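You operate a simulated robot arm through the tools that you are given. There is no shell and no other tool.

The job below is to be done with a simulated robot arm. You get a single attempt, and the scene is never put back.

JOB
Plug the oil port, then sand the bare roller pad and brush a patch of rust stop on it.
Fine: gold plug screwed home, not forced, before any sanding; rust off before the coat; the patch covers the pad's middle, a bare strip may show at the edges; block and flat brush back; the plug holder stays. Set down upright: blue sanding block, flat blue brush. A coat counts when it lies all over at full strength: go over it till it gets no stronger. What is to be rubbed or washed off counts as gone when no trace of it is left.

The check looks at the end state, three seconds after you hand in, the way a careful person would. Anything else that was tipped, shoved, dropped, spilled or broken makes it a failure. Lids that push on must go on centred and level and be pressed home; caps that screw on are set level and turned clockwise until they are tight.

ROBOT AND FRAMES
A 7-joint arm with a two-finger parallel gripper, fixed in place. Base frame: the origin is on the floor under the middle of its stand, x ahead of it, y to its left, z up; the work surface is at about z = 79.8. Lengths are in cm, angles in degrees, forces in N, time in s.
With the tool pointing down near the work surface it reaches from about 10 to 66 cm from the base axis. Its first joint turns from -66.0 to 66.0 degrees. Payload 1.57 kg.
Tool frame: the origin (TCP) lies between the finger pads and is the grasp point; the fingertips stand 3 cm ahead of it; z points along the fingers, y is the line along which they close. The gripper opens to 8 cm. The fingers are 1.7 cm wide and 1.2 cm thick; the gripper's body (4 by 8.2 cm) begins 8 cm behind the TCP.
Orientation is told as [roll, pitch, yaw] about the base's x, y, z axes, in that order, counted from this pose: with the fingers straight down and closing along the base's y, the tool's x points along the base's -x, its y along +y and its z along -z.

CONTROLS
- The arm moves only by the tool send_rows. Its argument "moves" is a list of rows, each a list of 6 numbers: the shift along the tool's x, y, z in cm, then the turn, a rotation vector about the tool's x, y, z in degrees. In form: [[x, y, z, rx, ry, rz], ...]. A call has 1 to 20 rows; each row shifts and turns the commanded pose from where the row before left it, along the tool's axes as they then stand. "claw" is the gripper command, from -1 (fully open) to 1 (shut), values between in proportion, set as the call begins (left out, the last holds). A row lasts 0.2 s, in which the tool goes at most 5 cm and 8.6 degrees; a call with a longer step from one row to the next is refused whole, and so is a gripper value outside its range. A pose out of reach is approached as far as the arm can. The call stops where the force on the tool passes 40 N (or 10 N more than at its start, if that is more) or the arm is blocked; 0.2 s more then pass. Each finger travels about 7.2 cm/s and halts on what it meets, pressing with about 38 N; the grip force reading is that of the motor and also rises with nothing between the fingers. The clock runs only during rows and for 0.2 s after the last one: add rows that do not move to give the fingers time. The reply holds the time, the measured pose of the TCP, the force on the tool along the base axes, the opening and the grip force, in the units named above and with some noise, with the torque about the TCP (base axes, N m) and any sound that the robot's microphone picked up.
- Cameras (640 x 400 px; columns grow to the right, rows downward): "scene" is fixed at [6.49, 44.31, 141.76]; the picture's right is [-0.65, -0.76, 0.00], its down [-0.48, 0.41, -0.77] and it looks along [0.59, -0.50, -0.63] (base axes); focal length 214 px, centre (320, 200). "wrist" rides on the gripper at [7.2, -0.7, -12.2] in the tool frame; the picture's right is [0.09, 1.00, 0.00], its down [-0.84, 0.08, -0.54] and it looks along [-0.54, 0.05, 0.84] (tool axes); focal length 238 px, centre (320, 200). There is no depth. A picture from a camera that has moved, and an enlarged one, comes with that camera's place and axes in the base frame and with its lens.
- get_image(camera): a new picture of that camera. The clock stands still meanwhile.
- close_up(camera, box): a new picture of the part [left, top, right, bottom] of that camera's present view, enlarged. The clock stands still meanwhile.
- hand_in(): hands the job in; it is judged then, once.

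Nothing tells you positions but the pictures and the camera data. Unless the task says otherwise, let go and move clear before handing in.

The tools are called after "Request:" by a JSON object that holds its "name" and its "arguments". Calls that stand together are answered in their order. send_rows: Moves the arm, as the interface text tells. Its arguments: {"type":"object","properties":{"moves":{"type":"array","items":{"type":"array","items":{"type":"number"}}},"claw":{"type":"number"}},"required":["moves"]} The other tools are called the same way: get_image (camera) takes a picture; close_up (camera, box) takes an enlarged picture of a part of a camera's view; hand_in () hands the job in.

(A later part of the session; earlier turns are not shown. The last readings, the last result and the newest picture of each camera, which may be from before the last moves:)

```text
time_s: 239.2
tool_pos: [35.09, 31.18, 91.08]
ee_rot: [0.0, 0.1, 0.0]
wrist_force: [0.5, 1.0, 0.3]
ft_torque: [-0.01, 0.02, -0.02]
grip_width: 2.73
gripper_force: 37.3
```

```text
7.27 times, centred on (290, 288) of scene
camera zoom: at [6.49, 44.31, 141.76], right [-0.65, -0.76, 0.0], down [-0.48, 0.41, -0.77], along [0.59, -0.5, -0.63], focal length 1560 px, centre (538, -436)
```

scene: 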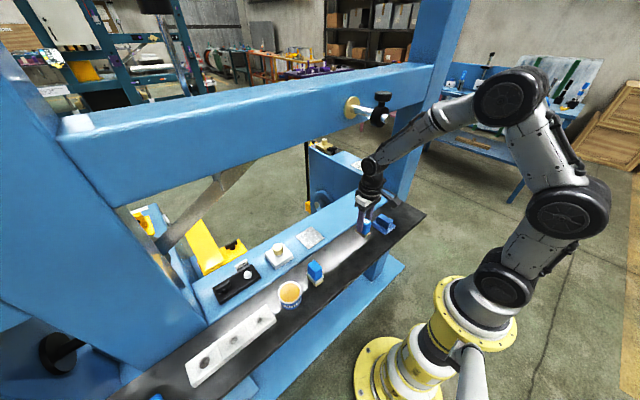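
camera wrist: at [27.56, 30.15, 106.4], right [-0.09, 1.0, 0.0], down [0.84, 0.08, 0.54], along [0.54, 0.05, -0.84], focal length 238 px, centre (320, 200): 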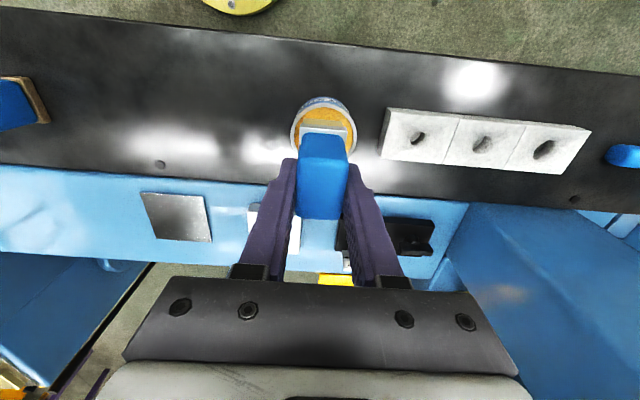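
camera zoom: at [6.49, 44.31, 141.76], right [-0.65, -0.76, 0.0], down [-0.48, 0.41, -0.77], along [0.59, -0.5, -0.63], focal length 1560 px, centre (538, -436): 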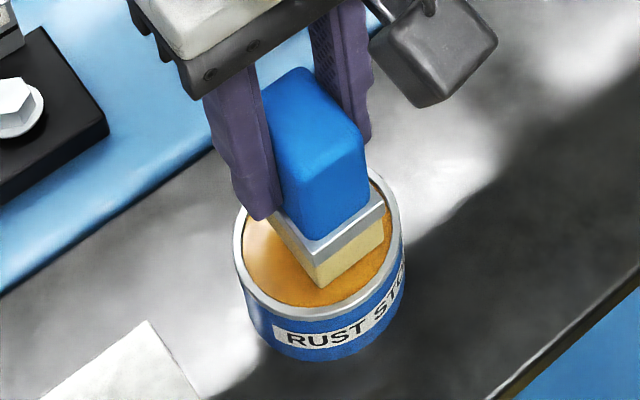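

Centred in x; I trim 0.06 cm in y and dip the bristle ends about a centimetre into the rust stop.

Request:
{"name": "send_rows", "arguments": {"moves": [[0, -0.06, 0.3, 0, 0, 0], [0, 0, 0.3, 0, 0, 0], [0, 0, 0, 0, 0, 0], [0, 0, 0, 0, 0, 0]]}}

Request:
{"name": "close_up", "arguments": {"camera": "scene", "box": [260, 260, 320, 315]}}

Request:
{"name": "send_rows", "arguments": {"moves": [[0, 0, 0.3, 0, 0, 0], [0, 0, 0.3, 0, 0, 0], [0, 0, 0, 0, 0, 0], [0, 0, 0, 0, 0, 0]]}}

Request:
{"name": "close_up", "arguments": {"camera": "scene", "box": [260, 260, 320, 315]}}

```text
time_s: 240.2
tool_pos: [34.93, 31.18, 90.51]
ee_rot: [-0.1, 0.1, 0.1]
wrist_force: [-0.1, -0.2, -1.1]
ft_torque: [0.02, 0.02, -0.05]
grip_width: 2.71
gripper_force: 37.3
```

```text
7.27 times, centred on (290, 288) of scene
camera zoom: at [6.49, 44.31, 141.76], right [-0.65, -0.76, 0.0], down [-0.48, 0.41, -0.77], along [0.59, -0.5, -0.63], focal length 1560 px, centre (538, -436)
```

zoom: 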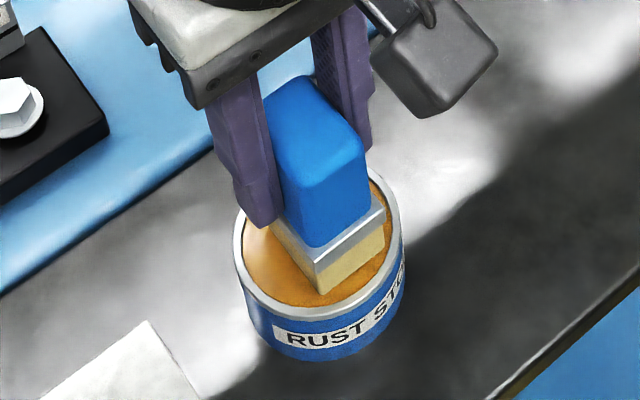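

```text
time_s: 241.2
tool_pos: [35.03, 30.99, 89.82]
ee_rot: [-0.1, 0.1, 0.0]
wrist_force: [0.3, 0.1, -0.8]
ft_torque: [0.03, -0.03, -0.02]
grip_width: 2.75
gripper_force: 38.0
```

```text
7.27 times, centred on (290, 288) of scene
camera zoom: at [6.49, 44.31, 141.76], right [-0.65, -0.76, 0.0], down [-0.48, 0.41, -0.77], along [0.59, -0.5, -0.63], focal length 1560 px, centre (538, -436)
```

zoom: 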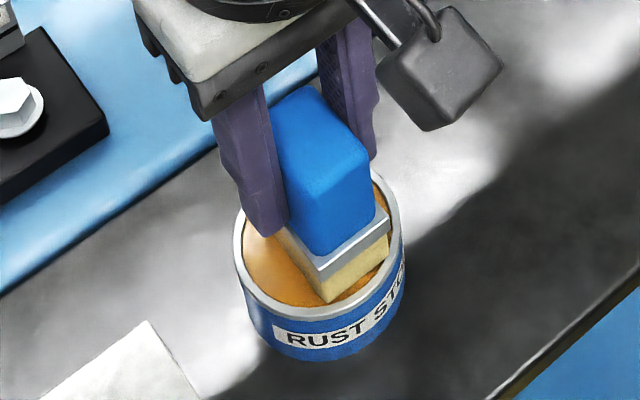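

I zoom to see whether the bristles are wetting the paint now.

Request:
{"name": "close_up", "arguments": {"camera": "scene", "box": [280, 276, 320, 306]}}

Request:
{"name": "close_up", "arguments": {"camera": "wrist", "box": [260, 80, 380, 180]}}

```text
13.33 times, centred on (300, 291) of scene
camera zoom: at [6.49, 44.31, 141.76], right [-0.65, -0.76, 0.0], down [-0.48, 0.41, -0.77], along [0.59, -0.5, -0.63], focal length 2860 px, centre (587, -1013)
```

zoom: 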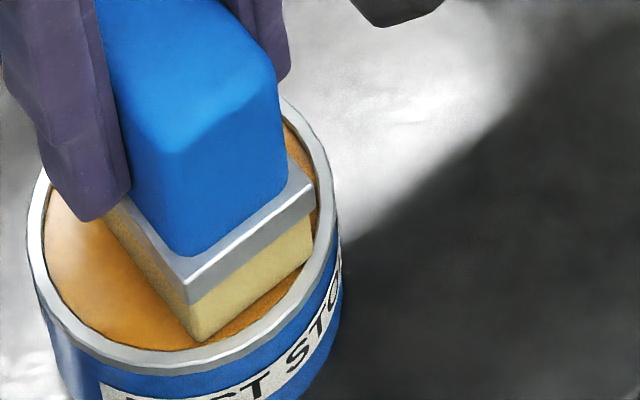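

```text
4.00 times, centred on (320, 130) of wrist
camera zoom: at [27.91, 30.36, 102.03], right [-0.09, 1.0, 0.0], down [0.84, 0.08, 0.54], along [0.54, 0.05, -0.84], focal length 953 px, centre (320, 480)
```

zoom: 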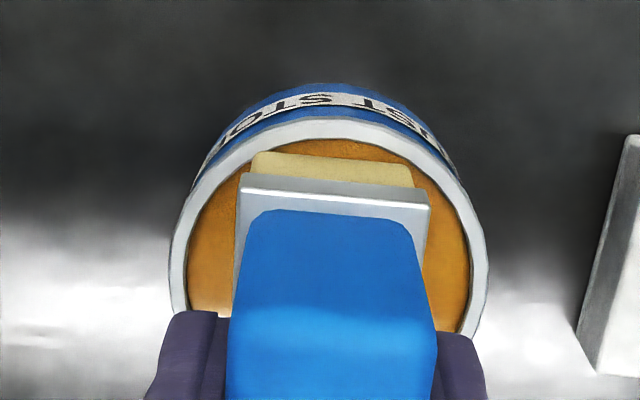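

The bristles appear about half a centimetre in, with no contact force. I go slightly deeper, wait a moment, then lift and look at the bristles.

Request:
{"name": "send_rows", "arguments": {"moves": [[0, 0.05, 0.2, 0, 0, 0], [0, 0, 0.15, 0, 0, 0], [0, 0, 0, 0, 0, 0], [0, 0, 0, 0, 0, 0], [0, 0, 0, 0, 0, 0], [0, 0, 0, 0, 0, 0]]}}

Request:
{"name": "send_rows", "arguments": {"moves": [[0, 0, -0.3, 0, 0, 0], [0, 0, -0.5, 0, 0, 0], [0, 0, -1, 0, 0, 0], [0, 0, -1, 0, 0, 0], [0, 0, -1, 0, 0, 0], [0, 0, 0, 0, 0, 0], [0, 0, 0, 0, 0, 0], [0, 0, 0, 0, 0, 0]]}}

Request:
{"name": "close_up", "arguments": {"camera": "scene", "box": [270, 260, 320, 305]}}

Request:
{"name": "close_up", "arguments": {"camera": "wrist", "box": [260, 80, 380, 180]}}

```text
time_s: 242.6
tool_pos: [34.98, 31.08, 89.68]
ee_rot: [0.1, -0.2, 0.0]
wrist_force: [-1.2, -11.0, 34.3]
ft_torque: [-0.54, 0.46, 0.05]
grip_width: 2.74
gripper_force: 38.1
```

```text
time_s: 244.3
tool_pos: [34.96, 31.3, 93.18]
ee_rot: [-0.1, 0.1, 0.0]
wrist_force: [0.5, -0.3, -0.9]
ft_torque: [-0.02, -0.02, -0.01]
grip_width: 2.72
gripper_force: 38.0
```

```text
8.89 times, centred on (295, 282) of scene
camera zoom: at [6.49, 44.31, 141.76], right [-0.65, -0.76, 0.0], down [-0.48, 0.41, -0.77], along [0.59, -0.5, -0.63], focal length 1906 px, centre (542, -533)
```

zoom: 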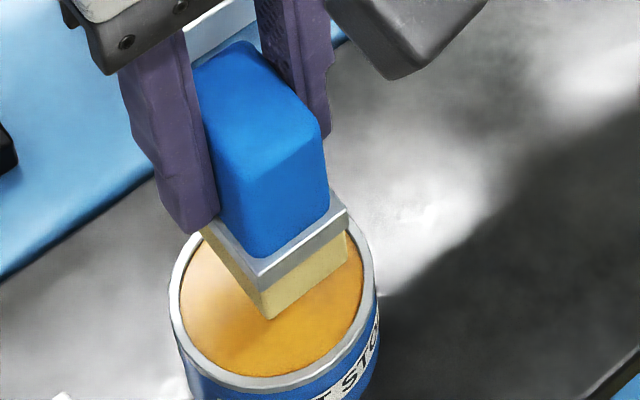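

```text
4.00 times, centred on (320, 130) of wrist
camera zoom: at [27.89, 30.58, 105.52], right [-0.09, 1.0, 0.0], down [0.84, 0.08, 0.54], along [0.54, 0.05, -0.84], focal length 953 px, centre (320, 480)
```

zoom: 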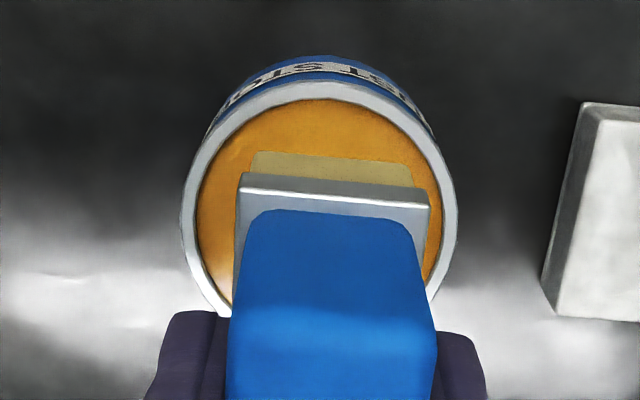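

There was contact at tip height about 83.3 — the bristles touched the rim; the tin's rim is lower than I thought, which also shifts my centring by 0.3 cm. I check that the tin has not moved.

Request:
{"name": "close_up", "arguments": {"camera": "scene", "box": [270, 270, 310, 310]}}

Request:
{"name": "close_up", "arguments": {"camera": "scene", "box": [280, 255, 310, 285]}}

```text
10.00 times, centred on (290, 290) of scene
camera zoom: at [6.49, 44.31, 141.76], right [-0.65, -0.76, 0.0], down [-0.48, 0.41, -0.77], along [0.59, -0.5, -0.63], focal length 2145 px, centre (620, -700)
```

zoom: 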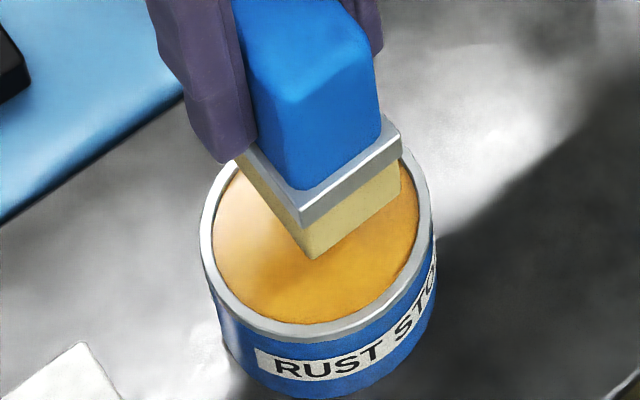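

```text
13.33 times, centred on (295, 270) of scene
camera zoom: at [6.49, 44.31, 141.76], right [-0.65, -0.76, 0.0], down [-0.48, 0.41, -0.77], along [0.59, -0.5, -0.63], focal length 2860 px, centre (653, -733)
```

zoom: 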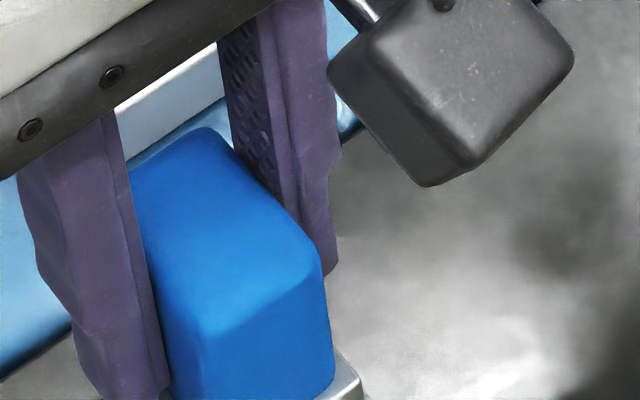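

The tin has not moved, and the scene view confirms the brush must go 0.3 cm further in x. I shift and lower again with care.

Request:
{"name": "send_rows", "arguments": {"moves": [[-0.32, -0.03, 0.8, 0, 0, 0], [0, 0, 0.8, 0, 0, 0], [0, 0, 0.8, 0, 0, 0], [0, 0, 0.5, 0, 0, 0], [0, 0, 0, 0, 0, 0], [0, 0, 0, 0, 0, 0]]}}

Request:
{"name": "close_up", "arguments": {"camera": "wrist", "box": [260, 80, 380, 180]}}

Request:
{"name": "close_up", "arguments": {"camera": "scene", "box": [270, 270, 310, 310]}}

```text
time_s: 245.8
tool_pos: [35.25, 31.25, 90.33]
ee_rot: [-0.1, 0.1, 0.0]
wrist_force: [0.6, -1.0, -0.8]
ft_torque: [0.0, 0.01, -0.01]
grip_width: 2.72
gripper_force: 37.5
```

```text
4.00 times, centred on (320, 130) of wrist
camera zoom: at [28.1, 30.54, 102.54], right [-0.09, 1.0, 0.0], down [0.84, 0.08, 0.54], along [0.54, 0.05, -0.84], focal length 953 px, centre (320, 480)
```

zoom: 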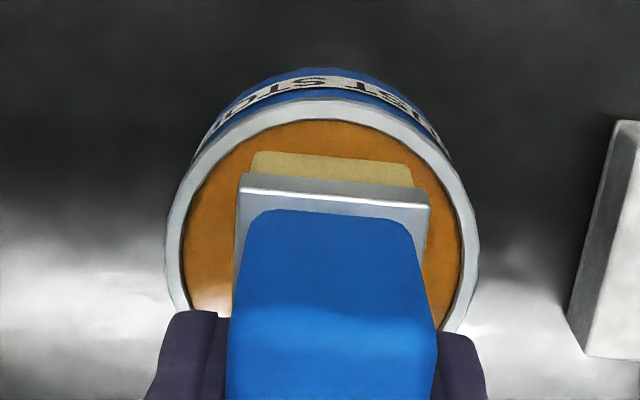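

```text
10.00 times, centred on (290, 290) of scene
camera zoom: at [6.49, 44.31, 141.76], right [-0.65, -0.76, 0.0], down [-0.48, 0.41, -0.77], along [0.59, -0.5, -0.63], focal length 2145 px, centre (620, -700)
```

zoom: 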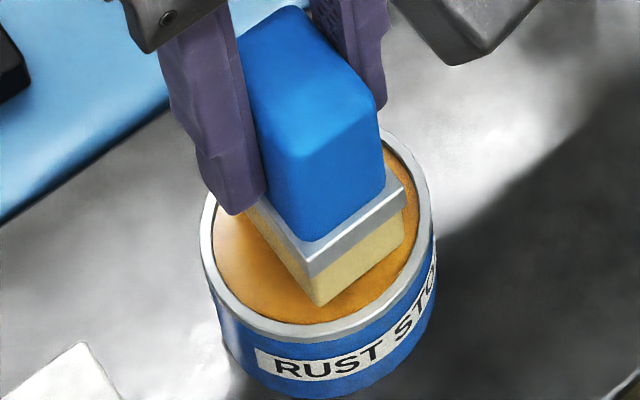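

Both views agree: 0.17 cm more in x. I shift and dip.

Request:
{"name": "send_rows", "arguments": {"moves": [[-0.17, 0, 0, 0, 0, 0], [0, 0, 0.3, 0, 0, 0], [0, 0, 0.3, 0, 0, 0], [0, 0, 0, 0, 0, 0], [0, 0, 0, 0, 0, 0]]}}

Request:
{"name": "close_up", "arguments": {"camera": "scene", "box": [270, 270, 310, 310]}}

Request:
{"name": "send_rows", "arguments": {"moves": [[0, 0, 0.2, 0, 0, 0], [0, 0, 0.15, 0, 0, 0], [0, 0, 0, 0, 0, 0]]}}

Request:
{"name": "close_up", "arguments": {"camera": "scene", "box": [270, 270, 310, 310]}}

```text
time_s: 246.9
tool_pos: [35.57, 31.18, 89.76]
ee_rot: [-0.1, 0.1, 0.0]
wrist_force: [-0.7, -0.3, 0.9]
ft_torque: [0.01, 0.0, -0.01]
grip_width: 2.73
gripper_force: 37.2
```

```text
10.00 times, centred on (290, 290) of scene
camera zoom: at [6.49, 44.31, 141.76], right [-0.65, -0.76, 0.0], down [-0.48, 0.41, -0.77], along [0.59, -0.5, -0.63], focal length 2145 px, centre (620, -700)
```

zoom: 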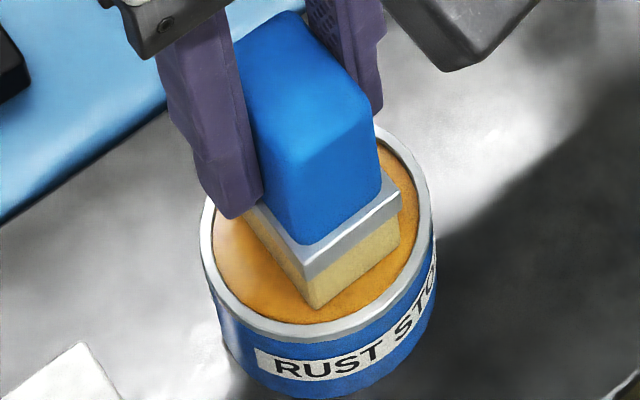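

```text
time_s: 247.8
tool_pos: [35.42, 31.24, 89.74]
ee_rot: [0.0, -0.2, 0.0]
wrist_force: [-9.4, -9.4, 35.7]
ft_torque: [-0.52, 0.81, 0.07]
grip_width: 2.75
gripper_force: 37.8
```

```text
10.00 times, centred on (290, 290) of scene
camera zoom: at [6.43, 44.26, 141.78], right [-0.65, -0.76, 0.0], down [-0.48, 0.41, -0.77], along [0.59, -0.5, -0.63], focal length 2145 px, centre (620, -700)
```

zoom: 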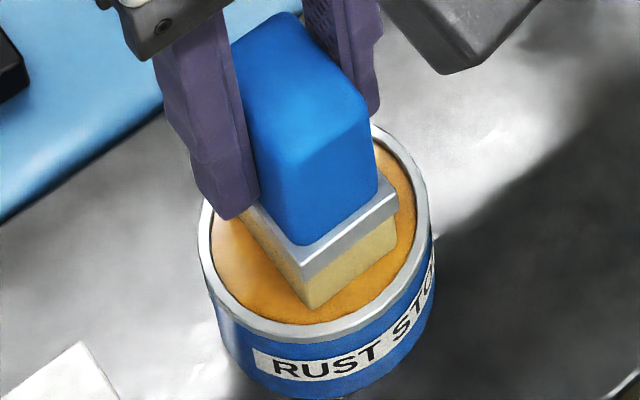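

The bristles are well inside the rim, so the contact is the paint itself (it acts as a firm surface). I lift and look at the bristles for paint.

Request:
{"name": "send_rows", "arguments": {"moves": [[0, 0, -0.4, 0, 0, 0], [0, 0, -1, 0, 0, 0], [0, 0, -1, 0, 0, 0], [0, 0, -1, 0, 0, 0], [0, 0, 0, 0, 0, 0], [0, 0, 0, 0, 0, 0]]}}

Request:
{"name": "close_up", "arguments": {"camera": "scene", "box": [278, 268, 310, 294]}}

Request:
{"name": "close_up", "arguments": {"camera": "wrist", "box": [285, 85, 365, 140]}}

```text
time_s: 249.2
tool_pos: [35.6, 31.12, 92.85]
ee_rot: [-0.1, 0.1, -0.1]
wrist_force: [-0.2, 0.3, -1.0]
ft_torque: [-0.01, 0.0, -0.03]
grip_width: 2.73
gripper_force: 37.4
```

```text
15.38 times, centred on (294, 281) of scene
camera zoom: at [6.49, 44.31, 141.76], right [-0.65, -0.76, 0.0], down [-0.48, 0.41, -0.77], along [0.59, -0.5, -0.63], focal length 3300 px, centre (720, -1046)
```

zoom: 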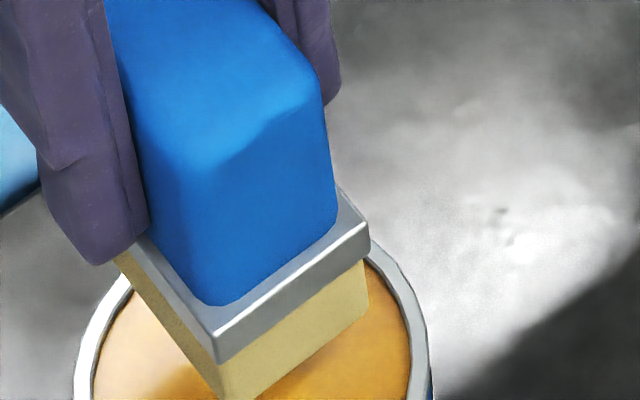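

```text
7.27 times, centred on (325, 112) of wrist
camera zoom: at [28.51, 30.49, 105.1], right [-0.09, 1.0, 0.0], down [0.84, 0.08, 0.54], along [0.54, 0.05, -0.84], focal length 1734 px, centre (284, 836)
```

zoom: 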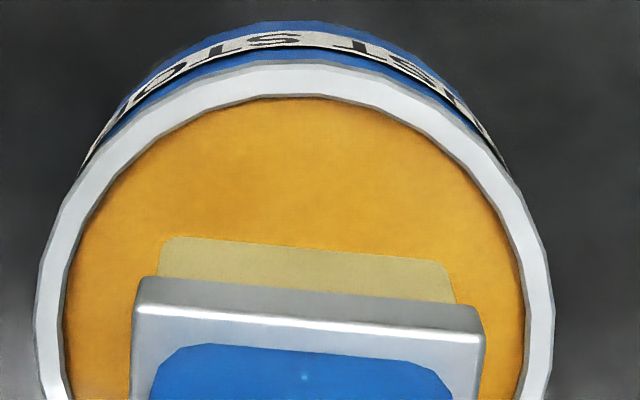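

The bristles' sides show no change, but the underside may be loaded. I hold a moment over the tin, then carry it along the mat side to the pad and try a stroke.

Request:
{"name": "send_rows", "arguments": {"moves": [[0, 0, 0, 0, 0, 0], [0, 0, 0, 0, 0, 0], [0, 0, 0, 0, 0, 0], [0, 0, 0, 0, 0, 0], [0, 0, 0, 0, 0, 0], [0, -3.1, 0, 0, 0, 0], [0, -3.1, 0, 0, 0, 0], [0, -3.1, 0, 0, 0, 0], [0, -3.1, 0, 0, 0, 0], [0, -3.1, 0, 0, 0, 0], [0, -3.0, 0, 0, 0, 0], [-3.5, 0, 0.7, 0, 0, 0], [-3.5, 0, 0.7, 0, 0, 0], [-3.5, 0, 0.7, 0, 0, 0], [-3.5, 0, 0.7, 0, 0, 0], [0, 0, 1, 0, 0, 0], [0, 0, 1, 0, 0, 0], [0, 0, 0, 0, 0, 0], [0, 0, 0, 0, 0, 0]]}}

Request:
{"name": "close_up", "arguments": {"camera": "scene", "box": [290, 212, 340, 252]}}

```text
time_s: 253.2
tool_pos: [49.44, 12.63, 87.97]
ee_rot: [-0.1, 0.1, -0.1]
wrist_force: [0.5, -0.5, 0.1]
ft_torque: [0.01, 0.01, -0.02]
grip_width: 2.7
gripper_force: 37.8
```

```text
10.00 times, centred on (315, 232) of scene
camera zoom: at [6.49, 44.31, 141.76], right [-0.65, -0.76, 0.0], down [-0.48, 0.41, -0.77], along [0.59, -0.5, -0.63], focal length 2145 px, centre (370, -120)
```

zoom: 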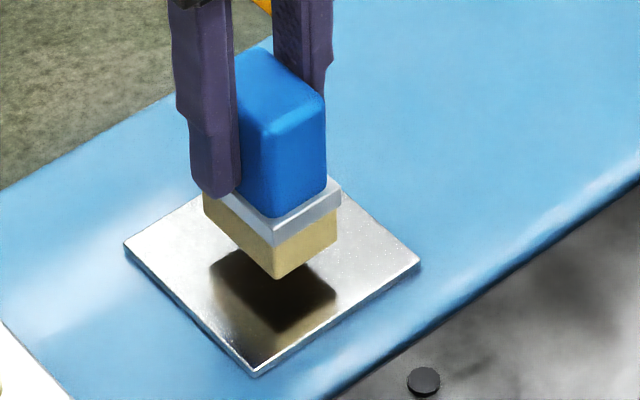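

The brush hangs centred over the pad. I lower to light contact and make a first stroke.

Request:
{"name": "send_rows", "arguments": {"moves": [[0, 0, 0.5, 0, 0, 0], [0, 0, 0.4, 0, 0, 0], [0, 0, 0, 0, 0, 0]]}}

Request:
{"name": "send_rows", "arguments": {"moves": [[0, 0, 0.15, 0, 0, 0], [0, 0, 0.1, 0, 0, 0], [0, 0, 0, 0, 0, 0]]}}

Request:
{"name": "send_rows", "arguments": {"moves": [[0, 0, 0.1, 0, 0, 0], [0, 0, 0, 0, 0, 0]]}}

```text
time_s: 253.9
tool_pos: [49.54, 12.77, 87.21]
ee_rot: [-0.1, 0.0, 0.0]
wrist_force: [-0.7, 0.2, 0.5]
ft_torque: [0.01, 0.0, -0.02]
grip_width: 2.74
gripper_force: 37.6
```

```text
time_s: 254.8
tool_pos: [49.53, 12.7, 86.7]
ee_rot: [0.0, 0.1, 0.0]
wrist_force: [-0.3, 0.1, -0.7]
ft_torque: [-0.05, -0.02, -0.02]
grip_width: 2.72
gripper_force: 38.2
```

```text
time_s: 255.3
tool_pos: [49.38, 12.48, 86.7]
ee_rot: [-0.2, 0.0, 0.0]
wrist_force: [0.2, 0.0, 0.4]
ft_torque: [-0.01, -0.03, 0.03]
grip_width: 2.73
gripper_force: 38.0
```

Request:
{"name": "send_rows", "arguments": {"moves": [[0, 0, 0.08, 0, 0, 0], [0, 0, 0, 0, 0, 0]]}}

Request:
{"name": "send_rows", "arguments": {"moves": [[0, 0, 0.06, 0, 0, 0], [0, 0, 0, 0, 0, 0]]}}

```text
time_s: 255.9
tool_pos: [49.53, 12.53, 86.57]
ee_rot: [-0.1, 0.0, -0.1]
wrist_force: [-0.6, -0.7, -1.5]
ft_torque: [0.01, 0.02, -0.04]
grip_width: 2.74
gripper_force: 38.0
```

```text
time_s: 256.6
tool_pos: [49.61, 12.62, 86.7]
ee_rot: [-0.1, 0.1, 0.0]
wrist_force: [-0.4, -0.1, -0.7]
ft_torque: [0.01, 0.01, 0.0]
grip_width: 2.75
gripper_force: 38.2
```

Not touching yet; a bit lower.

Request:
{"name": "send_rows", "arguments": {"moves": [[0, 0, 0.08, 0, 0, 0], [0, 0, 0, 0, 0, 0]]}}

Request:
{"name": "send_rows", "arguments": {"moves": [[0, 0, 0.08, 0, 0, 0], [0, 0, 0, 0, 0, 0]]}}

Request:
{"name": "close_up", "arguments": {"camera": "scene", "box": [290, 222, 330, 252]}}

```text
time_s: 257.1
tool_pos: [49.47, 12.66, 86.61]
ee_rot: [-0.2, 0.0, -0.1]
wrist_force: [-1.7, 0.7, 1.8]
ft_torque: [0.04, 0.02, -0.01]
grip_width: 2.72
gripper_force: 38.3
```

```text
time_s: 257.8
tool_pos: [49.69, 12.65, 86.47]
ee_rot: [-0.2, 0.0, 0.1]
wrist_force: [-2.4, -2.7, 8.3]
ft_torque: [-0.03, 0.01, -0.04]
grip_width: 2.74
gripper_force: 37.6
```

```text
13.33 times, centred on (310, 237) of scene
camera zoom: at [6.47, 44.31, 141.77], right [-0.65, -0.76, 0.0], down [-0.48, 0.41, -0.77], along [0.59, -0.5, -0.63], focal length 2860 px, centre (453, -293)
```

zoom: 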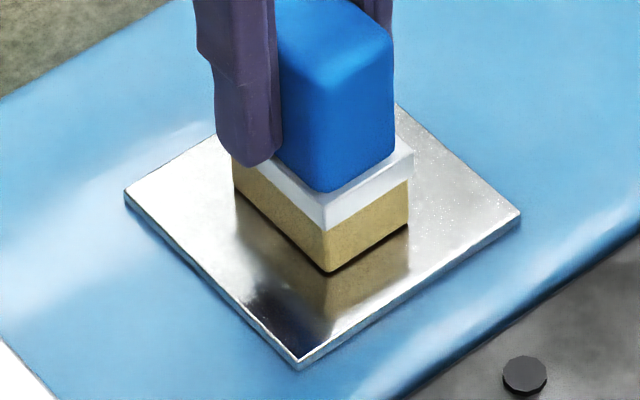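

Contact at 8 N. I stroke along y and check for a coat.

Request:
{"name": "send_rows", "arguments": {"moves": [[0, 0.8, -0.03, 0, 0, 0], [0, 0.8, 0, 0, 0, 0], [0, 0.6, 0, 0, 0, 0], [0, -0.8, 0, 0, 0, 0], [0, -0.8, 0, 0, 0, 0], [0, -0.8, 0, 0, 0, 0], [0, -0.8, 0, 0, 0, 0], [0, -0.8, 0, 0, 0, 0], [0, -0.4, 0, 0, 0, 0], [0, 0, 0, 0, 0, 0]]}}

Request:
{"name": "close_up", "arguments": {"camera": "scene", "box": [290, 222, 330, 252]}}

```text
time_s: 259.9
tool_pos: [49.51, 10.35, 86.41]
ee_rot: [-0.1, 0.0, 0.0]
wrist_force: [-0.6, 6.6, 8.3]
ft_torque: [0.38, -0.14, 0.14]
grip_width: 2.7
gripper_force: 38.1
```

```text
13.33 times, centred on (310, 237) of scene
camera zoom: at [6.47, 44.33, 141.76], right [-0.65, -0.76, 0.0], down [-0.48, 0.41, -0.77], along [0.59, -0.51, -0.63], focal length 2860 px, centre (453, -293)
```

zoom: 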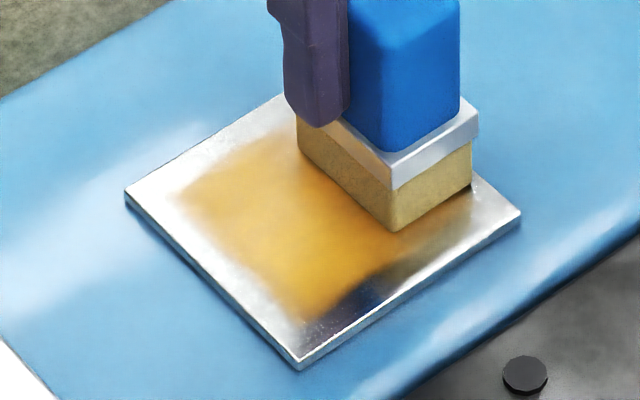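

The coat is taking. I continue with full strokes over the middle.

Request:
{"name": "send_rows", "arguments": {"moves": [[0, 0.8, 0, 0, 0, 0], [0, 0.8, 0, 0, 0, 0], [0, 0.8, 0, 0, 0, 0], [0, 0.8, 0, 0, 0, 0], [0, 0.8, 0, 0, 0, 0], [0, 0.6, 0, 0, 0, 0], [0, -0.8, 0, 0, 0, 0], [0, -0.8, 0, 0, 0, 0], [0, -0.8, 0, 0, 0, 0], [0, -0.8, 0, 0, 0, 0], [0, -0.8, 0, 0, 0, 0], [0, -0.6, 0, 0, 0, 0], [0, 0.8, 0, 0, 0, 0], [0, 0.8, 0, 0, 0, 0], [0, 0.8, 0, 0, 0, 0], [0, 0, 0, 0, 0, 0]]}}

Request:
{"name": "close_up", "arguments": {"camera": "scene", "box": [290, 222, 330, 252]}}

```text
time_s: 263.4
tool_pos: [49.62, 12.78, 86.5]
ee_rot: [-0.2, -0.1, 0.0]
wrist_force: [-3.5, -17.6, 22.7]
ft_torque: [-0.85, 0.14, 0.02]
grip_width: 2.73
gripper_force: 37.8
```

```text
13.33 times, centred on (310, 237) of scene
camera zoom: at [6.44, 44.26, 141.78], right [-0.65, -0.76, 0.0], down [-0.48, 0.41, -0.77], along [0.59, -0.5, -0.63], focal length 2860 px, centre (453, -293)
```

zoom: 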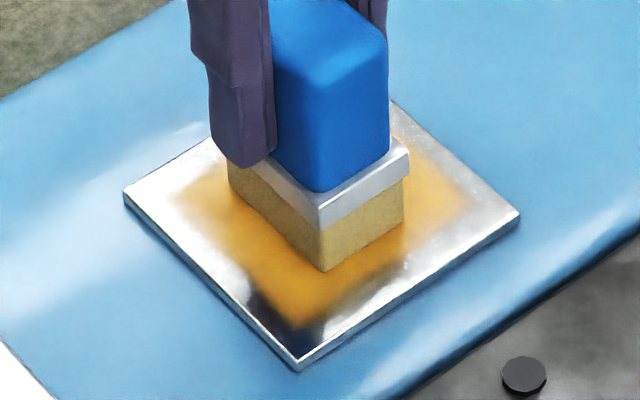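

Good coverage in the middle. I lift a little and do a strip farther out in x.

Request:
{"name": "send_rows", "arguments": {"moves": [[0, 0, -0.4, 0, 0, 0], [-0.7, 0, -0.1, 0, 0, 0], [-0.5, 0, 0, 0, 0, 0], [0, 0, 0.25, 0, 0, 0], [0, 0, 0, 0, 0, 0], [0, 0, 0, 0, 0, 0]]}}

Request:
{"name": "send_rows", "arguments": {"moves": [[0, 0, 0.12, 0, 0, 0], [0, 0, 0.05, 0, 0, 0], [0, 0, 0, 0, 0, 0]]}}

```text
time_s: 264.8
tool_pos: [50.72, 12.87, 86.49]
ee_rot: [-0.1, 0.1, -0.1]
wrist_force: [0.3, -0.7, 0.4]
ft_torque: [0.01, 0.01, -0.01]
grip_width: 2.72
gripper_force: 37.7
```

```text
time_s: 265.6
tool_pos: [50.64, 12.91, 86.62]
ee_rot: [-0.1, 0.0, 0.0]
wrist_force: [1.0, -0.8, 0.2]
ft_torque: [-0.06, -0.02, -0.02]
grip_width: 2.72
gripper_force: 37.5
```

Request:
{"name": "send_rows", "arguments": {"moves": [[0, 0, 0.08, 0, 0, 0], [0, 0, 0, 0, 0, 0]]}}

Request:
{"name": "send_rows", "arguments": {"moves": [[0, 0, 0.06, 0, 0, 0], [0, 0, 0, 0, 0, 0]]}}

```text
time_s: 266.1
tool_pos: [50.69, 13.02, 86.57]
ee_rot: [0.0, 0.0, 0.1]
wrist_force: [-1.0, 0.1, 4.2]
ft_torque: [0.03, -0.02, 0.0]
grip_width: 2.71
gripper_force: 37.8
```

```text
time_s: 266.8
tool_pos: [50.64, 12.91, 86.53]
ee_rot: [-0.1, 0.0, 0.0]
wrist_force: [-0.2, -3.7, 6.8]
ft_torque: [-0.13, -0.04, 0.02]
grip_width: 2.72
gripper_force: 37.4
```

Contact again at 7 N. Full strokes on this strip.

Request:
{"name": "send_rows", "arguments": {"moves": [[0, 0.7, 0, 0, 0, 0], [0, 0.7, 0, 0, 0, 0], [0, 0.6, 0, 0, 0, 0], [0, -0.8, 0, 0, 0, 0], [0, -0.8, 0, 0, 0, 0], [0, -0.8, 0, 0, 0, 0], [0, -0.8, 0, 0, 0, 0], [0, -0.8, 0, 0, 0, 0], [0, -0.6, 0, 0, 0, 0], [0, 0.8, -0.02, 0, 0, 0], [0, 0.8, 0, 0, 0, 0], [0, 0.8, 0, 0, 0, 0], [0, 0.8, 0, 0, 0, 0], [0, 0.8, 0, 0, 0, 0], [0, 0.6, 0, 0, 0, 0], [0, -0.8, 0, 0, 0, 0], [0, -0.8, 0, 0, 0, 0], [0, -0.6, 0, 0, 0, 0]]}}

Request:
{"name": "send_rows", "arguments": {"moves": [[0, 0, -0.4, 0, 0, 0], [0.9, 0, -0.1, 0, 0, 0], [0.9, 0, 0, 0, 0, 0], [0.7, 0, 0, 0, 0, 0], [0, 0, 0.3, 0, 0, 0], [0, 0, 0, 0, 0, 0]]}}

Request:
{"name": "close_up", "arguments": {"camera": "scene", "box": [290, 222, 330, 252]}}

```text
time_s: 270.6
tool_pos: [50.83, 12.68, 86.45]
ee_rot: [0.0, -0.1, 0.0]
wrist_force: [1.0, 13.6, 15.4]
ft_torque: [0.76, 0.06, -0.08]
grip_width: 2.74
gripper_force: 37.9
```

```text
time_s: 271.9
tool_pos: [48.36, 12.65, 86.69]
ee_rot: [-0.2, 0.1, 0.0]
wrist_force: [-0.2, -0.4, -0.7]
ft_torque: [0.0, 0.0, 0.01]
grip_width: 2.74
gripper_force: 37.7
```

```text
13.33 times, centred on (310, 237) of scene
camera zoom: at [6.49, 44.31, 141.76], right [-0.65, -0.76, 0.0], down [-0.48, 0.41, -0.77], along [0.59, -0.5, -0.63], focal length 2860 px, centre (453, -293)
```

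zoom: 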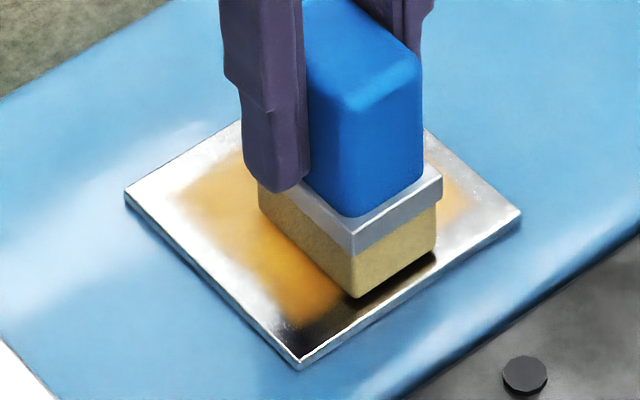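

Now the nearer strip: lower to contact and stroke.

Request:
{"name": "send_rows", "arguments": {"moves": [[0, 0, 0.12, 0, 0, 0], [0, 0, 0.08, 0, 0, 0], [0, 0, 0.05, 0, 0, 0], [0, 0, 0, 0, 0, 0]]}}

Request:
{"name": "send_rows", "arguments": {"moves": [[0, 0, 0.06, 0, 0, 0], [0, 0, 0, 0, 0, 0]]}}

```text
time_s: 272.9
tool_pos: [48.29, 12.72, 86.47]
ee_rot: [-0.2, -0.1, 0.0]
wrist_force: [-6.3, 1.9, 18.8]
ft_torque: [0.11, 0.39, -0.04]
grip_width: 2.73
gripper_force: 37.9
```

```text
time_s: 273.6
tool_pos: [48.41, 12.69, 86.58]
ee_rot: [0.0, -0.1, 0.0]
wrist_force: [-6.4, 4.7, 27.6]
ft_torque: [0.27, 0.53, 0.01]
grip_width: 2.71
gripper_force: 38.0
```

Request:
{"name": "send_rows", "arguments": {"moves": [[0, 0, -0.12, 0, 0, 0], [0, 0, -0.03, 0, 0, 0], [0, 0.7, 0, 0, 0, 0], [0, 0.7, 0, 0, 0, 0], [0, 0.7, 0, 0, 0, 0], [0, -0.8, 0, 0, 0, 0], [0, -0.8, 0, 0, 0, 0], [0, -0.8, 0, 0, 0, 0], [0, -0.8, 0, 0, 0, 0], [0, -0.8, 0, 0, 0, 0], [0, -0.6, 0, 0, 0, 0], [0, 0.8, 0, 0, 0, 0], [0, 0.8, 0, 0, 0, 0], [0, 0.8, 0, 0, 0, 0], [0, 0.8, 0, 0, 0, 0], [0, 0.8, 0, 0, 0, 0], [0, 0.6, 0, 0, 0, 0], [0, -0.8, 0, 0, 0, 0], [0, -0.8, 0, 0, 0, 0], [0, -0.6, 0, 0, 0, 0]]}}

Request:
{"name": "send_rows", "arguments": {"moves": [[0, 0, -0.5, 0, 0, 0], [0, 0, -1, 0, 0, 0], [2.5, 0, -1, 0, 0, 0], [3, 0, -1, 0, 0, 0], [3.5, 0, -1, 0, 0, 0], [3.5, 0, -1, 0, 0, 0], [0, -3, 0, 0, 0, 0], [0, -3, 0, 0, 0, 0], [0, 0, 0, 0, 0, 0]]}}

Request:
{"name": "close_up", "arguments": {"camera": "scene", "box": [290, 222, 330, 252]}}

Request:
{"name": "get_image", "arguments": {"camera": "scene"}}

```text
time_s: 277.8
tool_pos: [48.29, 12.56, 86.49]
ee_rot: [-0.1, -0.1, 0.0]
wrist_force: [0.7, 12.1, 13.7]
ft_torque: [0.69, -0.11, 0.03]
grip_width: 2.72
gripper_force: 37.7
```

```text
time_s: 279.8
tool_pos: [35.57, 6.42, 92.22]
ee_rot: [-0.1, 0.1, 0.0]
wrist_force: [0.0, 0.2, -0.6]
ft_torque: [0.03, -0.03, -0.01]
grip_width: 2.74
gripper_force: 37.9
```

```text
13.33 times, centred on (310, 237) of scene
camera zoom: at [6.49, 44.31, 141.76], right [-0.65, -0.76, 0.0], down [-0.48, 0.41, -0.77], along [0.59, -0.5, -0.63], focal length 2860 px, centre (453, -293)
```

zoom: 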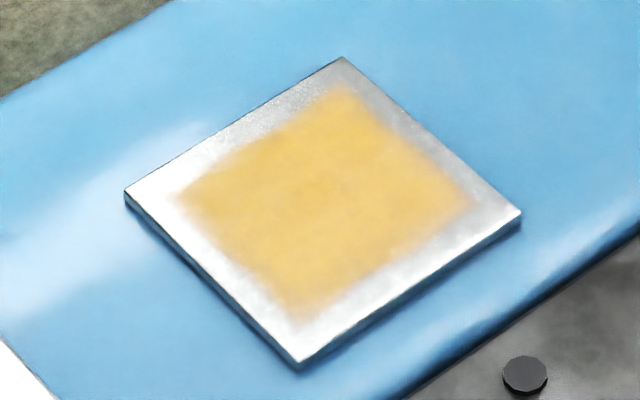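

```text
taken
```

scene: 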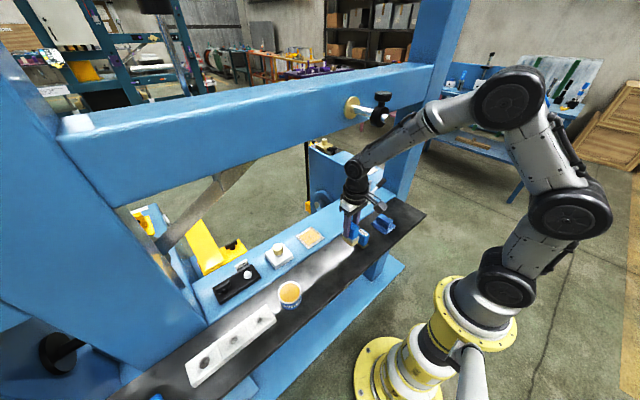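

An even amber patch with a bare margin all round; nothing spilled. To bring it to full strength I reload the brush and go over it again. Back to the tin first.

Request:
{"name": "send_rows", "arguments": {"moves": [[0, 4.1, -0.2, 0, 0, 0], [0, 4.1, -0.2, 0, 0, 0], [0, 4.1, -0.2, 0, 0, 0], [0, 4.1, 0, 0, 0, 0], [0, 4.1, 0, 0, 0, 0], [0, 4.2, 0, 0, 0, 0], [0, 0, 0, 0, 0, 0], [0, 0, 1.2, 0, 0, 0], [0, 0, 1.0, 0, 0, 0], [0, 0, 0, 0, 0, 0], [0, 0, 0, 0, 0, 0]]}}

Request:
{"name": "close_up", "arguments": {"camera": "wrist", "box": [260, 80, 380, 180]}}

Request:
{"name": "close_up", "arguments": {"camera": "scene", "box": [270, 270, 310, 310]}}

```text
time_s: 282.1
tool_pos: [35.76, 31.32, 90.16]
ee_rot: [-0.1, 0.1, 0.0]
wrist_force: [1.0, -0.3, -0.5]
ft_torque: [0.02, 0.04, 0.0]
grip_width: 2.74
gripper_force: 37.8
```

```text
4.00 times, centred on (320, 130) of wrist
camera zoom: at [28.69, 30.54, 102.4], right [-0.09, 1.0, 0.0], down [0.84, 0.08, 0.54], along [0.54, 0.05, -0.84], focal length 953 px, centre (320, 480)
```

zoom: 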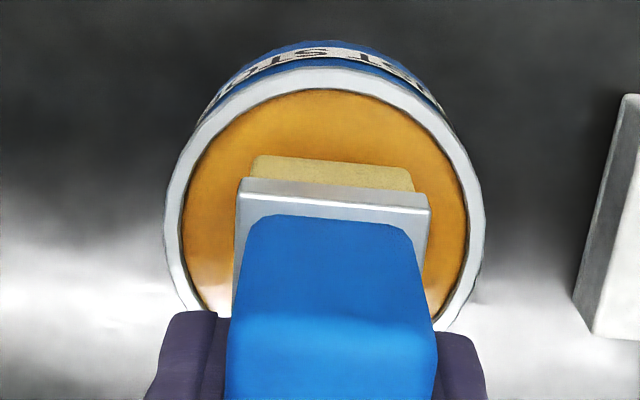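

```text
10.00 times, centred on (290, 290) of scene
camera zoom: at [6.49, 44.31, 141.76], right [-0.65, -0.76, 0.0], down [-0.48, 0.41, -0.77], along [0.59, -0.5, -0.63], focal length 2145 px, centre (620, -700)
```

zoom: 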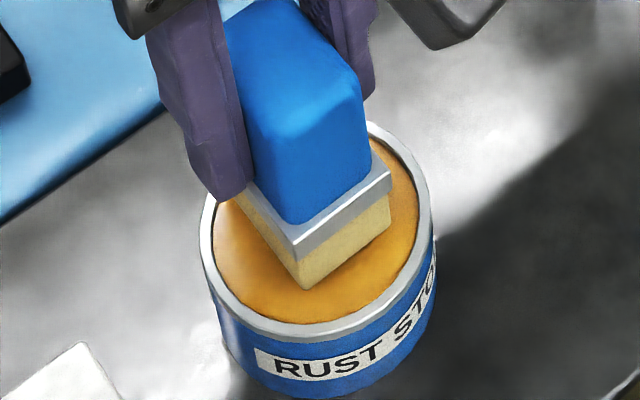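

The brush is about 0.45 cm too far in x this time. I correct it and touch the paint lightly.

Request:
{"name": "send_rows", "arguments": {"moves": [[0.42, 0.05, 0, 0, 0, 0], [0, 0, 0, 0, 0, 0], [0, 0, 0.2, 0, 0, 0], [0, 0, 0.1, 0, 0, 0], [0, 0, 0, 0, 0, 0]]}}

Request:
{"name": "send_rows", "arguments": {"moves": [[0, 0, 0.1, 0, 0, 0], [0, 0, 0, 0, 0, 0]]}}

Request:
{"name": "send_rows", "arguments": {"moves": [[0, 0, 0.1, 0, 0, 0], [0, 0, 0, 0, 0, 0]]}}

Request:
{"name": "close_up", "arguments": {"camera": "scene", "box": [270, 270, 310, 310]}}

```text
time_s: 283.4
tool_pos: [35.4, 31.13, 89.98]
ee_rot: [-0.1, 0.1, 0.0]
wrist_force: [-1.2, -0.4, -0.1]
ft_torque: [0.03, 0.01, -0.01]
grip_width: 2.75
gripper_force: 37.7
```

```text
time_s: 283.9
tool_pos: [35.32, 31.16, 89.81]
ee_rot: [-0.2, 0.1, 0.0]
wrist_force: [1.3, 0.1, 0.1]
ft_torque: [-0.02, -0.01, -0.02]
grip_width: 2.72
gripper_force: 38.5
```

```text
time_s: 284.6
tool_pos: [35.42, 31.24, 89.86]
ee_rot: [-0.1, 0.0, -0.1]
wrist_force: [-0.2, 0.0, -1.7]
ft_torque: [0.0, 0.01, 0.04]
grip_width: 2.72
gripper_force: 37.5
```

```text
10.00 times, centred on (290, 290) of scene
camera zoom: at [6.49, 44.31, 141.76], right [-0.65, -0.76, 0.0], down [-0.48, 0.41, -0.77], along [0.59, -0.5, -0.63], focal length 2145 px, centre (620, -700)
```

zoom: 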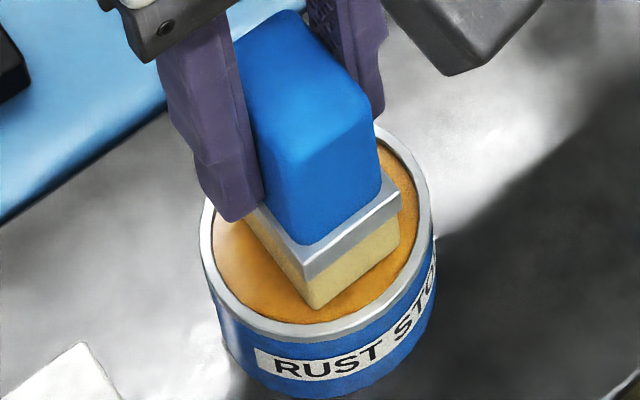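

Request:
{"name": "send_rows", "arguments": {"moves": [[0, 0, 0.08, 0, 0, 0], [0, 0, 0, 0, 0, 0]]}}

Request:
{"name": "send_rows", "arguments": {"moves": [[0, 0, 0.06, 0, 0, 0], [0, 0, 0, 0, 0, 0], [0, 0, 0, 0, 0, 0]]}}

```text
time_s: 285.1
tool_pos: [35.24, 31.18, 89.82]
ee_rot: [-0.2, 0.1, 0.0]
wrist_force: [-0.2, -0.1, -1.0]
ft_torque: [-0.04, 0.03, -0.01]
grip_width: 2.73
gripper_force: 38.0
```

```text
time_s: 285.9
tool_pos: [35.37, 31.34, 89.73]
ee_rot: [-0.1, 0.2, 0.0]
wrist_force: [0.5, -0.2, -1.0]
ft_torque: [0.03, 0.01, -0.01]
grip_width: 2.73
gripper_force: 37.8
```

Still no touch; a little lower.

Request:
{"name": "send_rows", "arguments": {"moves": [[0, 0, 0.08, 0, 0, 0], [0, 0, 0, 0, 0, 0]]}}

Request:
{"name": "send_rows", "arguments": {"moves": [[0, 0, 0.08, 0, 0, 0], [0, 0, 0, 0, 0, 0]]}}

Request:
{"name": "send_rows", "arguments": {"moves": [[0, 0, 0.06, 0, 0, 0], [0, 0, 0, 0, 0, 0]]}}

```text
time_s: 286.6
tool_pos: [35.36, 31.2, 89.62]
ee_rot: [0.0, 0.0, 0.0]
wrist_force: [0.5, -0.7, 0.0]
ft_torque: [0.01, 0.04, 0.02]
grip_width: 2.71
gripper_force: 37.5
```

```text
time_s: 287.1
tool_pos: [35.37, 31.35, 89.6]
ee_rot: [-0.1, 0.0, 0.0]
wrist_force: [0.6, -0.5, 1.9]
ft_torque: [0.03, -0.08, -0.01]
grip_width: 2.7
gripper_force: 37.9
```

```text
time_s: 287.8
tool_pos: [35.26, 31.31, 89.58]
ee_rot: [-0.1, 0.0, 0.0]
wrist_force: [-0.4, -3.4, 6.3]
ft_torque: [-0.16, -0.12, -0.03]
grip_width: 2.72
gripper_force: 38.1
```

Touched at 6 N: loaded. I lift, pause over the tin, and return to the pad for a second coat.

Request:
{"name": "send_rows", "arguments": {"moves": [[0, 0, -0.5, 0, 0, 0], [0, 0, -1, 0, 0, 0], [0, 0, -1, 0, 0, 0], [0, 0, -1, 0, 0, 0], [0, 0, 0, 0, 0, 0], [0, 0, 0, 0, 0, 0], [0, -3.1, 0, 0, 0, 0], [0, -3.1, 0, 0, 0, 0], [0, -3.1, 0, 0, 0, 0], [0, -3.1, 0, 0, 0, 0], [0, -3.1, 0, 0, 0, 0], [0, -3.1, 0, 0, 0, 0], [-3.5, 0, 0.8, 0, 0, 0], [-3.5, 0, 0.8, 0, 0, 0], [-3.5, 0, 0.8, 0, 0, 0], [-3.7, 0, 0.8, 0, 0, 0], [0, 0, 1.2, 0, 0, 0], [0, 0, 1.2, 0, 0, 0], [0, 0, 0, 0, 0, 0], [0, 0, 0, 0, 0, 0]]}}

Request:
{"name": "close_up", "arguments": {"camera": "scene", "box": [290, 212, 340, 252]}}

```text
time_s: 291.9
tool_pos: [49.33, 12.82, 87.33]
ee_rot: [-0.1, 0.1, 0.1]
wrist_force: [0.3, -0.4, -0.6]
ft_torque: [-0.02, 0.01, 0.02]
grip_width: 2.71
gripper_force: 38.5
```

```text
10.00 times, centred on (315, 232) of scene
camera zoom: at [6.49, 44.31, 141.76], right [-0.65, -0.76, 0.0], down [-0.48, 0.41, -0.77], along [0.59, -0.5, -0.63], focal length 2145 px, centre (370, -120)
```

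zoom: 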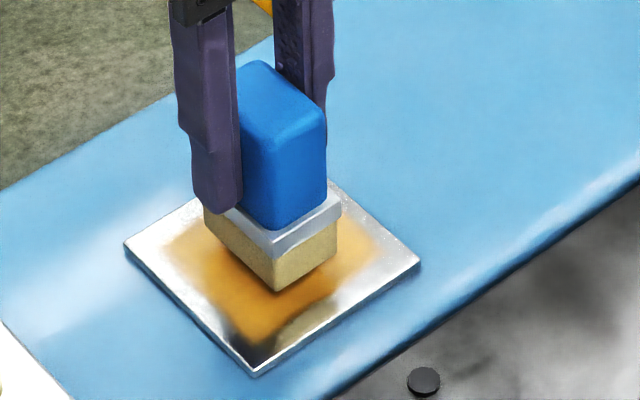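

Over the pad again. Lower to contact.

Request:
{"name": "send_rows", "arguments": {"moves": [[0, 0, 0.35, 0, 0, 0], [0, 0, 0.25, 0, 0, 0], [0, 0, 0, 0, 0, 0]]}}

Request:
{"name": "send_rows", "arguments": {"moves": [[0, 0, 0.1, 0, 0, 0], [0, 0, 0, 0, 0, 0]]}}

Request:
{"name": "send_rows", "arguments": {"moves": [[0, 0, 0.08, 0, 0, 0], [0, 0, 0, 0, 0, 0]]}}

```text
time_s: 292.8
tool_pos: [49.55, 12.81, 86.87]
ee_rot: [-0.2, 0.1, 0.0]
wrist_force: [0.5, 0.5, -0.9]
ft_torque: [0.04, 0.01, 0.01]
grip_width: 2.7
gripper_force: 37.9
```

```text
time_s: 293.4
tool_pos: [49.48, 12.65, 86.82]
ee_rot: [-0.1, 0.1, -0.1]
wrist_force: [0.2, 0.5, -0.8]
ft_torque: [0.02, -0.02, 0.01]
grip_width: 2.73
gripper_force: 37.7
```

```text
time_s: 293.9
tool_pos: [49.48, 12.71, 86.56]
ee_rot: [-0.1, 0.1, -0.1]
wrist_force: [0.2, -0.6, -0.7]
ft_torque: [0.01, -0.02, -0.04]
grip_width: 2.71
gripper_force: 38.1
```

Request:
{"name": "send_rows", "arguments": {"moves": [[0, 0, 0.1, 0, 0, 0], [0, 0, 0, 0, 0, 0]]}}

Request:
{"name": "send_rows", "arguments": {"moves": [[0, 0, 0.08, 0, 0, 0], [0, 0, 0, 0, 0, 0]]}}

Request:
{"name": "send_rows", "arguments": {"moves": [[0, 0, 0.05, 0, 0, 0], [0, 0, 0, 0, 0, 0]]}}

```text
time_s: 294.6
tool_pos: [49.44, 12.64, 86.55]
ee_rot: [0.0, 0.1, -0.1]
wrist_force: [-0.1, 0.0, -1.6]
ft_torque: [0.0, -0.01, -0.03]
grip_width: 2.71
gripper_force: 38.0
```

```text
time_s: 295.1
tool_pos: [49.54, 12.73, 86.33]
ee_rot: [-0.1, 0.2, 0.0]
wrist_force: [-0.5, -0.4, 1.3]
ft_torque: [-0.03, 0.04, 0.0]
grip_width: 2.71
gripper_force: 37.7
```

```text
time_s: 295.8
tool_pos: [49.57, 12.79, 86.49]
ee_rot: [-0.1, 0.0, 0.0]
wrist_force: [-1.4, 0.7, 4.4]
ft_torque: [0.12, 0.0, 0.03]
grip_width: 2.73
gripper_force: 38.4
```

Light contact. Two full cycles over the centre.

Request:
{"name": "send_rows", "arguments": {"moves": [[0, 0.8, 0.02, 0, 0, 0], [0, 0.8, 0, 0, 0, 0], [0, 0.6, 0, 0, 0, 0], [0, -0.8, 0, 0, 0, 0], [0, -0.8, 0, 0, 0, 0], [0, -0.8, 0, 0, 0, 0], [0, -0.8, 0, 0, 0, 0], [0, -0.8, 0, 0, 0, 0], [0, -0.7, 0, 0, 0, 0], [0, 0.8, -0.02, 0, 0, 0], [0, 0.8, 0, 0, 0, 0], [0, 0.8, 0, 0, 0, 0], [0, 0.8, 0, 0, 0, 0], [0, 0.8, 0, 0, 0, 0], [0, 0.7, 0, 0, 0, 0], [0, -0.8, 0, 0, 0, 0], [0, -0.8, 0, 0, 0, 0], [0, -0.6, 0, 0, 0, 0]]}}

Request:
{"name": "send_rows", "arguments": {"moves": [[0, 0, -0.4, 0, 0, 0], [-0.7, 0, -0.1, 0, 0, 0], [-0.5, 0, 0, 0, 0, 0], [0, 0, 0.35, 0, 0, 0], [0, 0, 0, 0, 0, 0], [0, 0, 0.1, 0, 0, 0], [0, 0, 0, 0, 0, 0]]}}

Request:
{"name": "close_up", "arguments": {"camera": "scene", "box": [290, 222, 330, 252]}}

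```text
time_s: 299.6
tool_pos: [49.66, 12.72, 86.55]
ee_rot: [0.1, -0.1, 0.0]
wrist_force: [0.6, 11.4, 12.9]
ft_torque: [0.66, -0.01, 0.02]
grip_width: 2.71
gripper_force: 38.2
```

```text
time_s: 301.1
tool_pos: [50.77, 12.68, 86.59]
ee_rot: [-0.1, -0.1, 0.0]
wrist_force: [-4.6, 0.1, 11.0]
ft_torque: [0.02, 0.19, 0.03]
grip_width: 2.73
gripper_force: 38.0
```

```text
13.33 times, centred on (310, 237) of scene
camera zoom: at [6.46, 44.31, 141.77], right [-0.65, -0.76, 0.0], down [-0.48, 0.41, -0.77], along [0.59, -0.5, -0.63], focal length 2860 px, centre (453, -293)
```

zoom: 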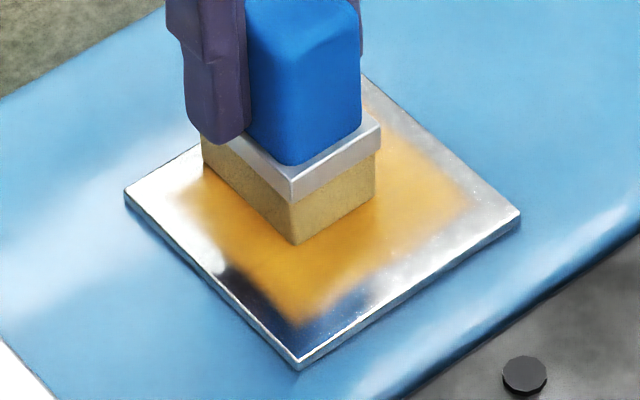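

Now the far strip, two cycles.

Request:
{"name": "send_rows", "arguments": {"moves": [[0, 0.8, -0.03, 0, 0, 0], [0, 0.8, 0, 0, 0, 0], [0, 0.6, 0, 0, 0, 0], [0, -0.8, 0, 0, 0, 0], [0, -0.8, 0, 0, 0, 0], [0, -0.8, 0, 0, 0, 0], [0, -0.8, 0, 0, 0, 0], [0, -0.8, 0, 0, 0, 0], [0, -0.7, 0, 0, 0, 0], [0, 0.8, 0, 0, 0, 0], [0, 0.8, 0, 0, 0, 0], [0, 0.8, 0, 0, 0, 0], [0, 0.8, 0, 0, 0, 0], [0, 0.8, 0, 0, 0, 0], [0, 0.7, 0, 0, 0, 0], [0, -0.8, 0, 0, 0, 0], [0, -0.8, 0, 0, 0, 0], [0, -0.6, 0, 0, 0, 0]]}}

Request:
{"name": "send_rows", "arguments": {"moves": [[0, 0, -0.4, 0, 0, 0], [0.9, 0, -0.1, 0, 0, 0], [0.9, 0, 0, 0, 0, 0], [0.7, 0, 0, 0, 0, 0], [0, 0, 0.35, 0, 0, 0], [0, 0, 0, 0, 0, 0], [0, 0, 0.1, 0, 0, 0], [0, 0, 0, 0, 0, 0]]}}

```text
time_s: 304.9
tool_pos: [50.7, 12.66, 86.47]
ee_rot: [-0.1, -0.1, 0.0]
wrist_force: [-0.3, 0.4, 0.1]
ft_torque: [0.02, -0.05, 0.05]
grip_width: 2.74
gripper_force: 38.2
```

```text
time_s: 306.8
tool_pos: [48.26, 12.71, 86.47]
ee_rot: [-0.1, 0.1, 0.1]
wrist_force: [-1.7, -1.1, 1.7]
ft_torque: [-0.04, 0.07, 0.01]
grip_width: 2.72
gripper_force: 38.1
```

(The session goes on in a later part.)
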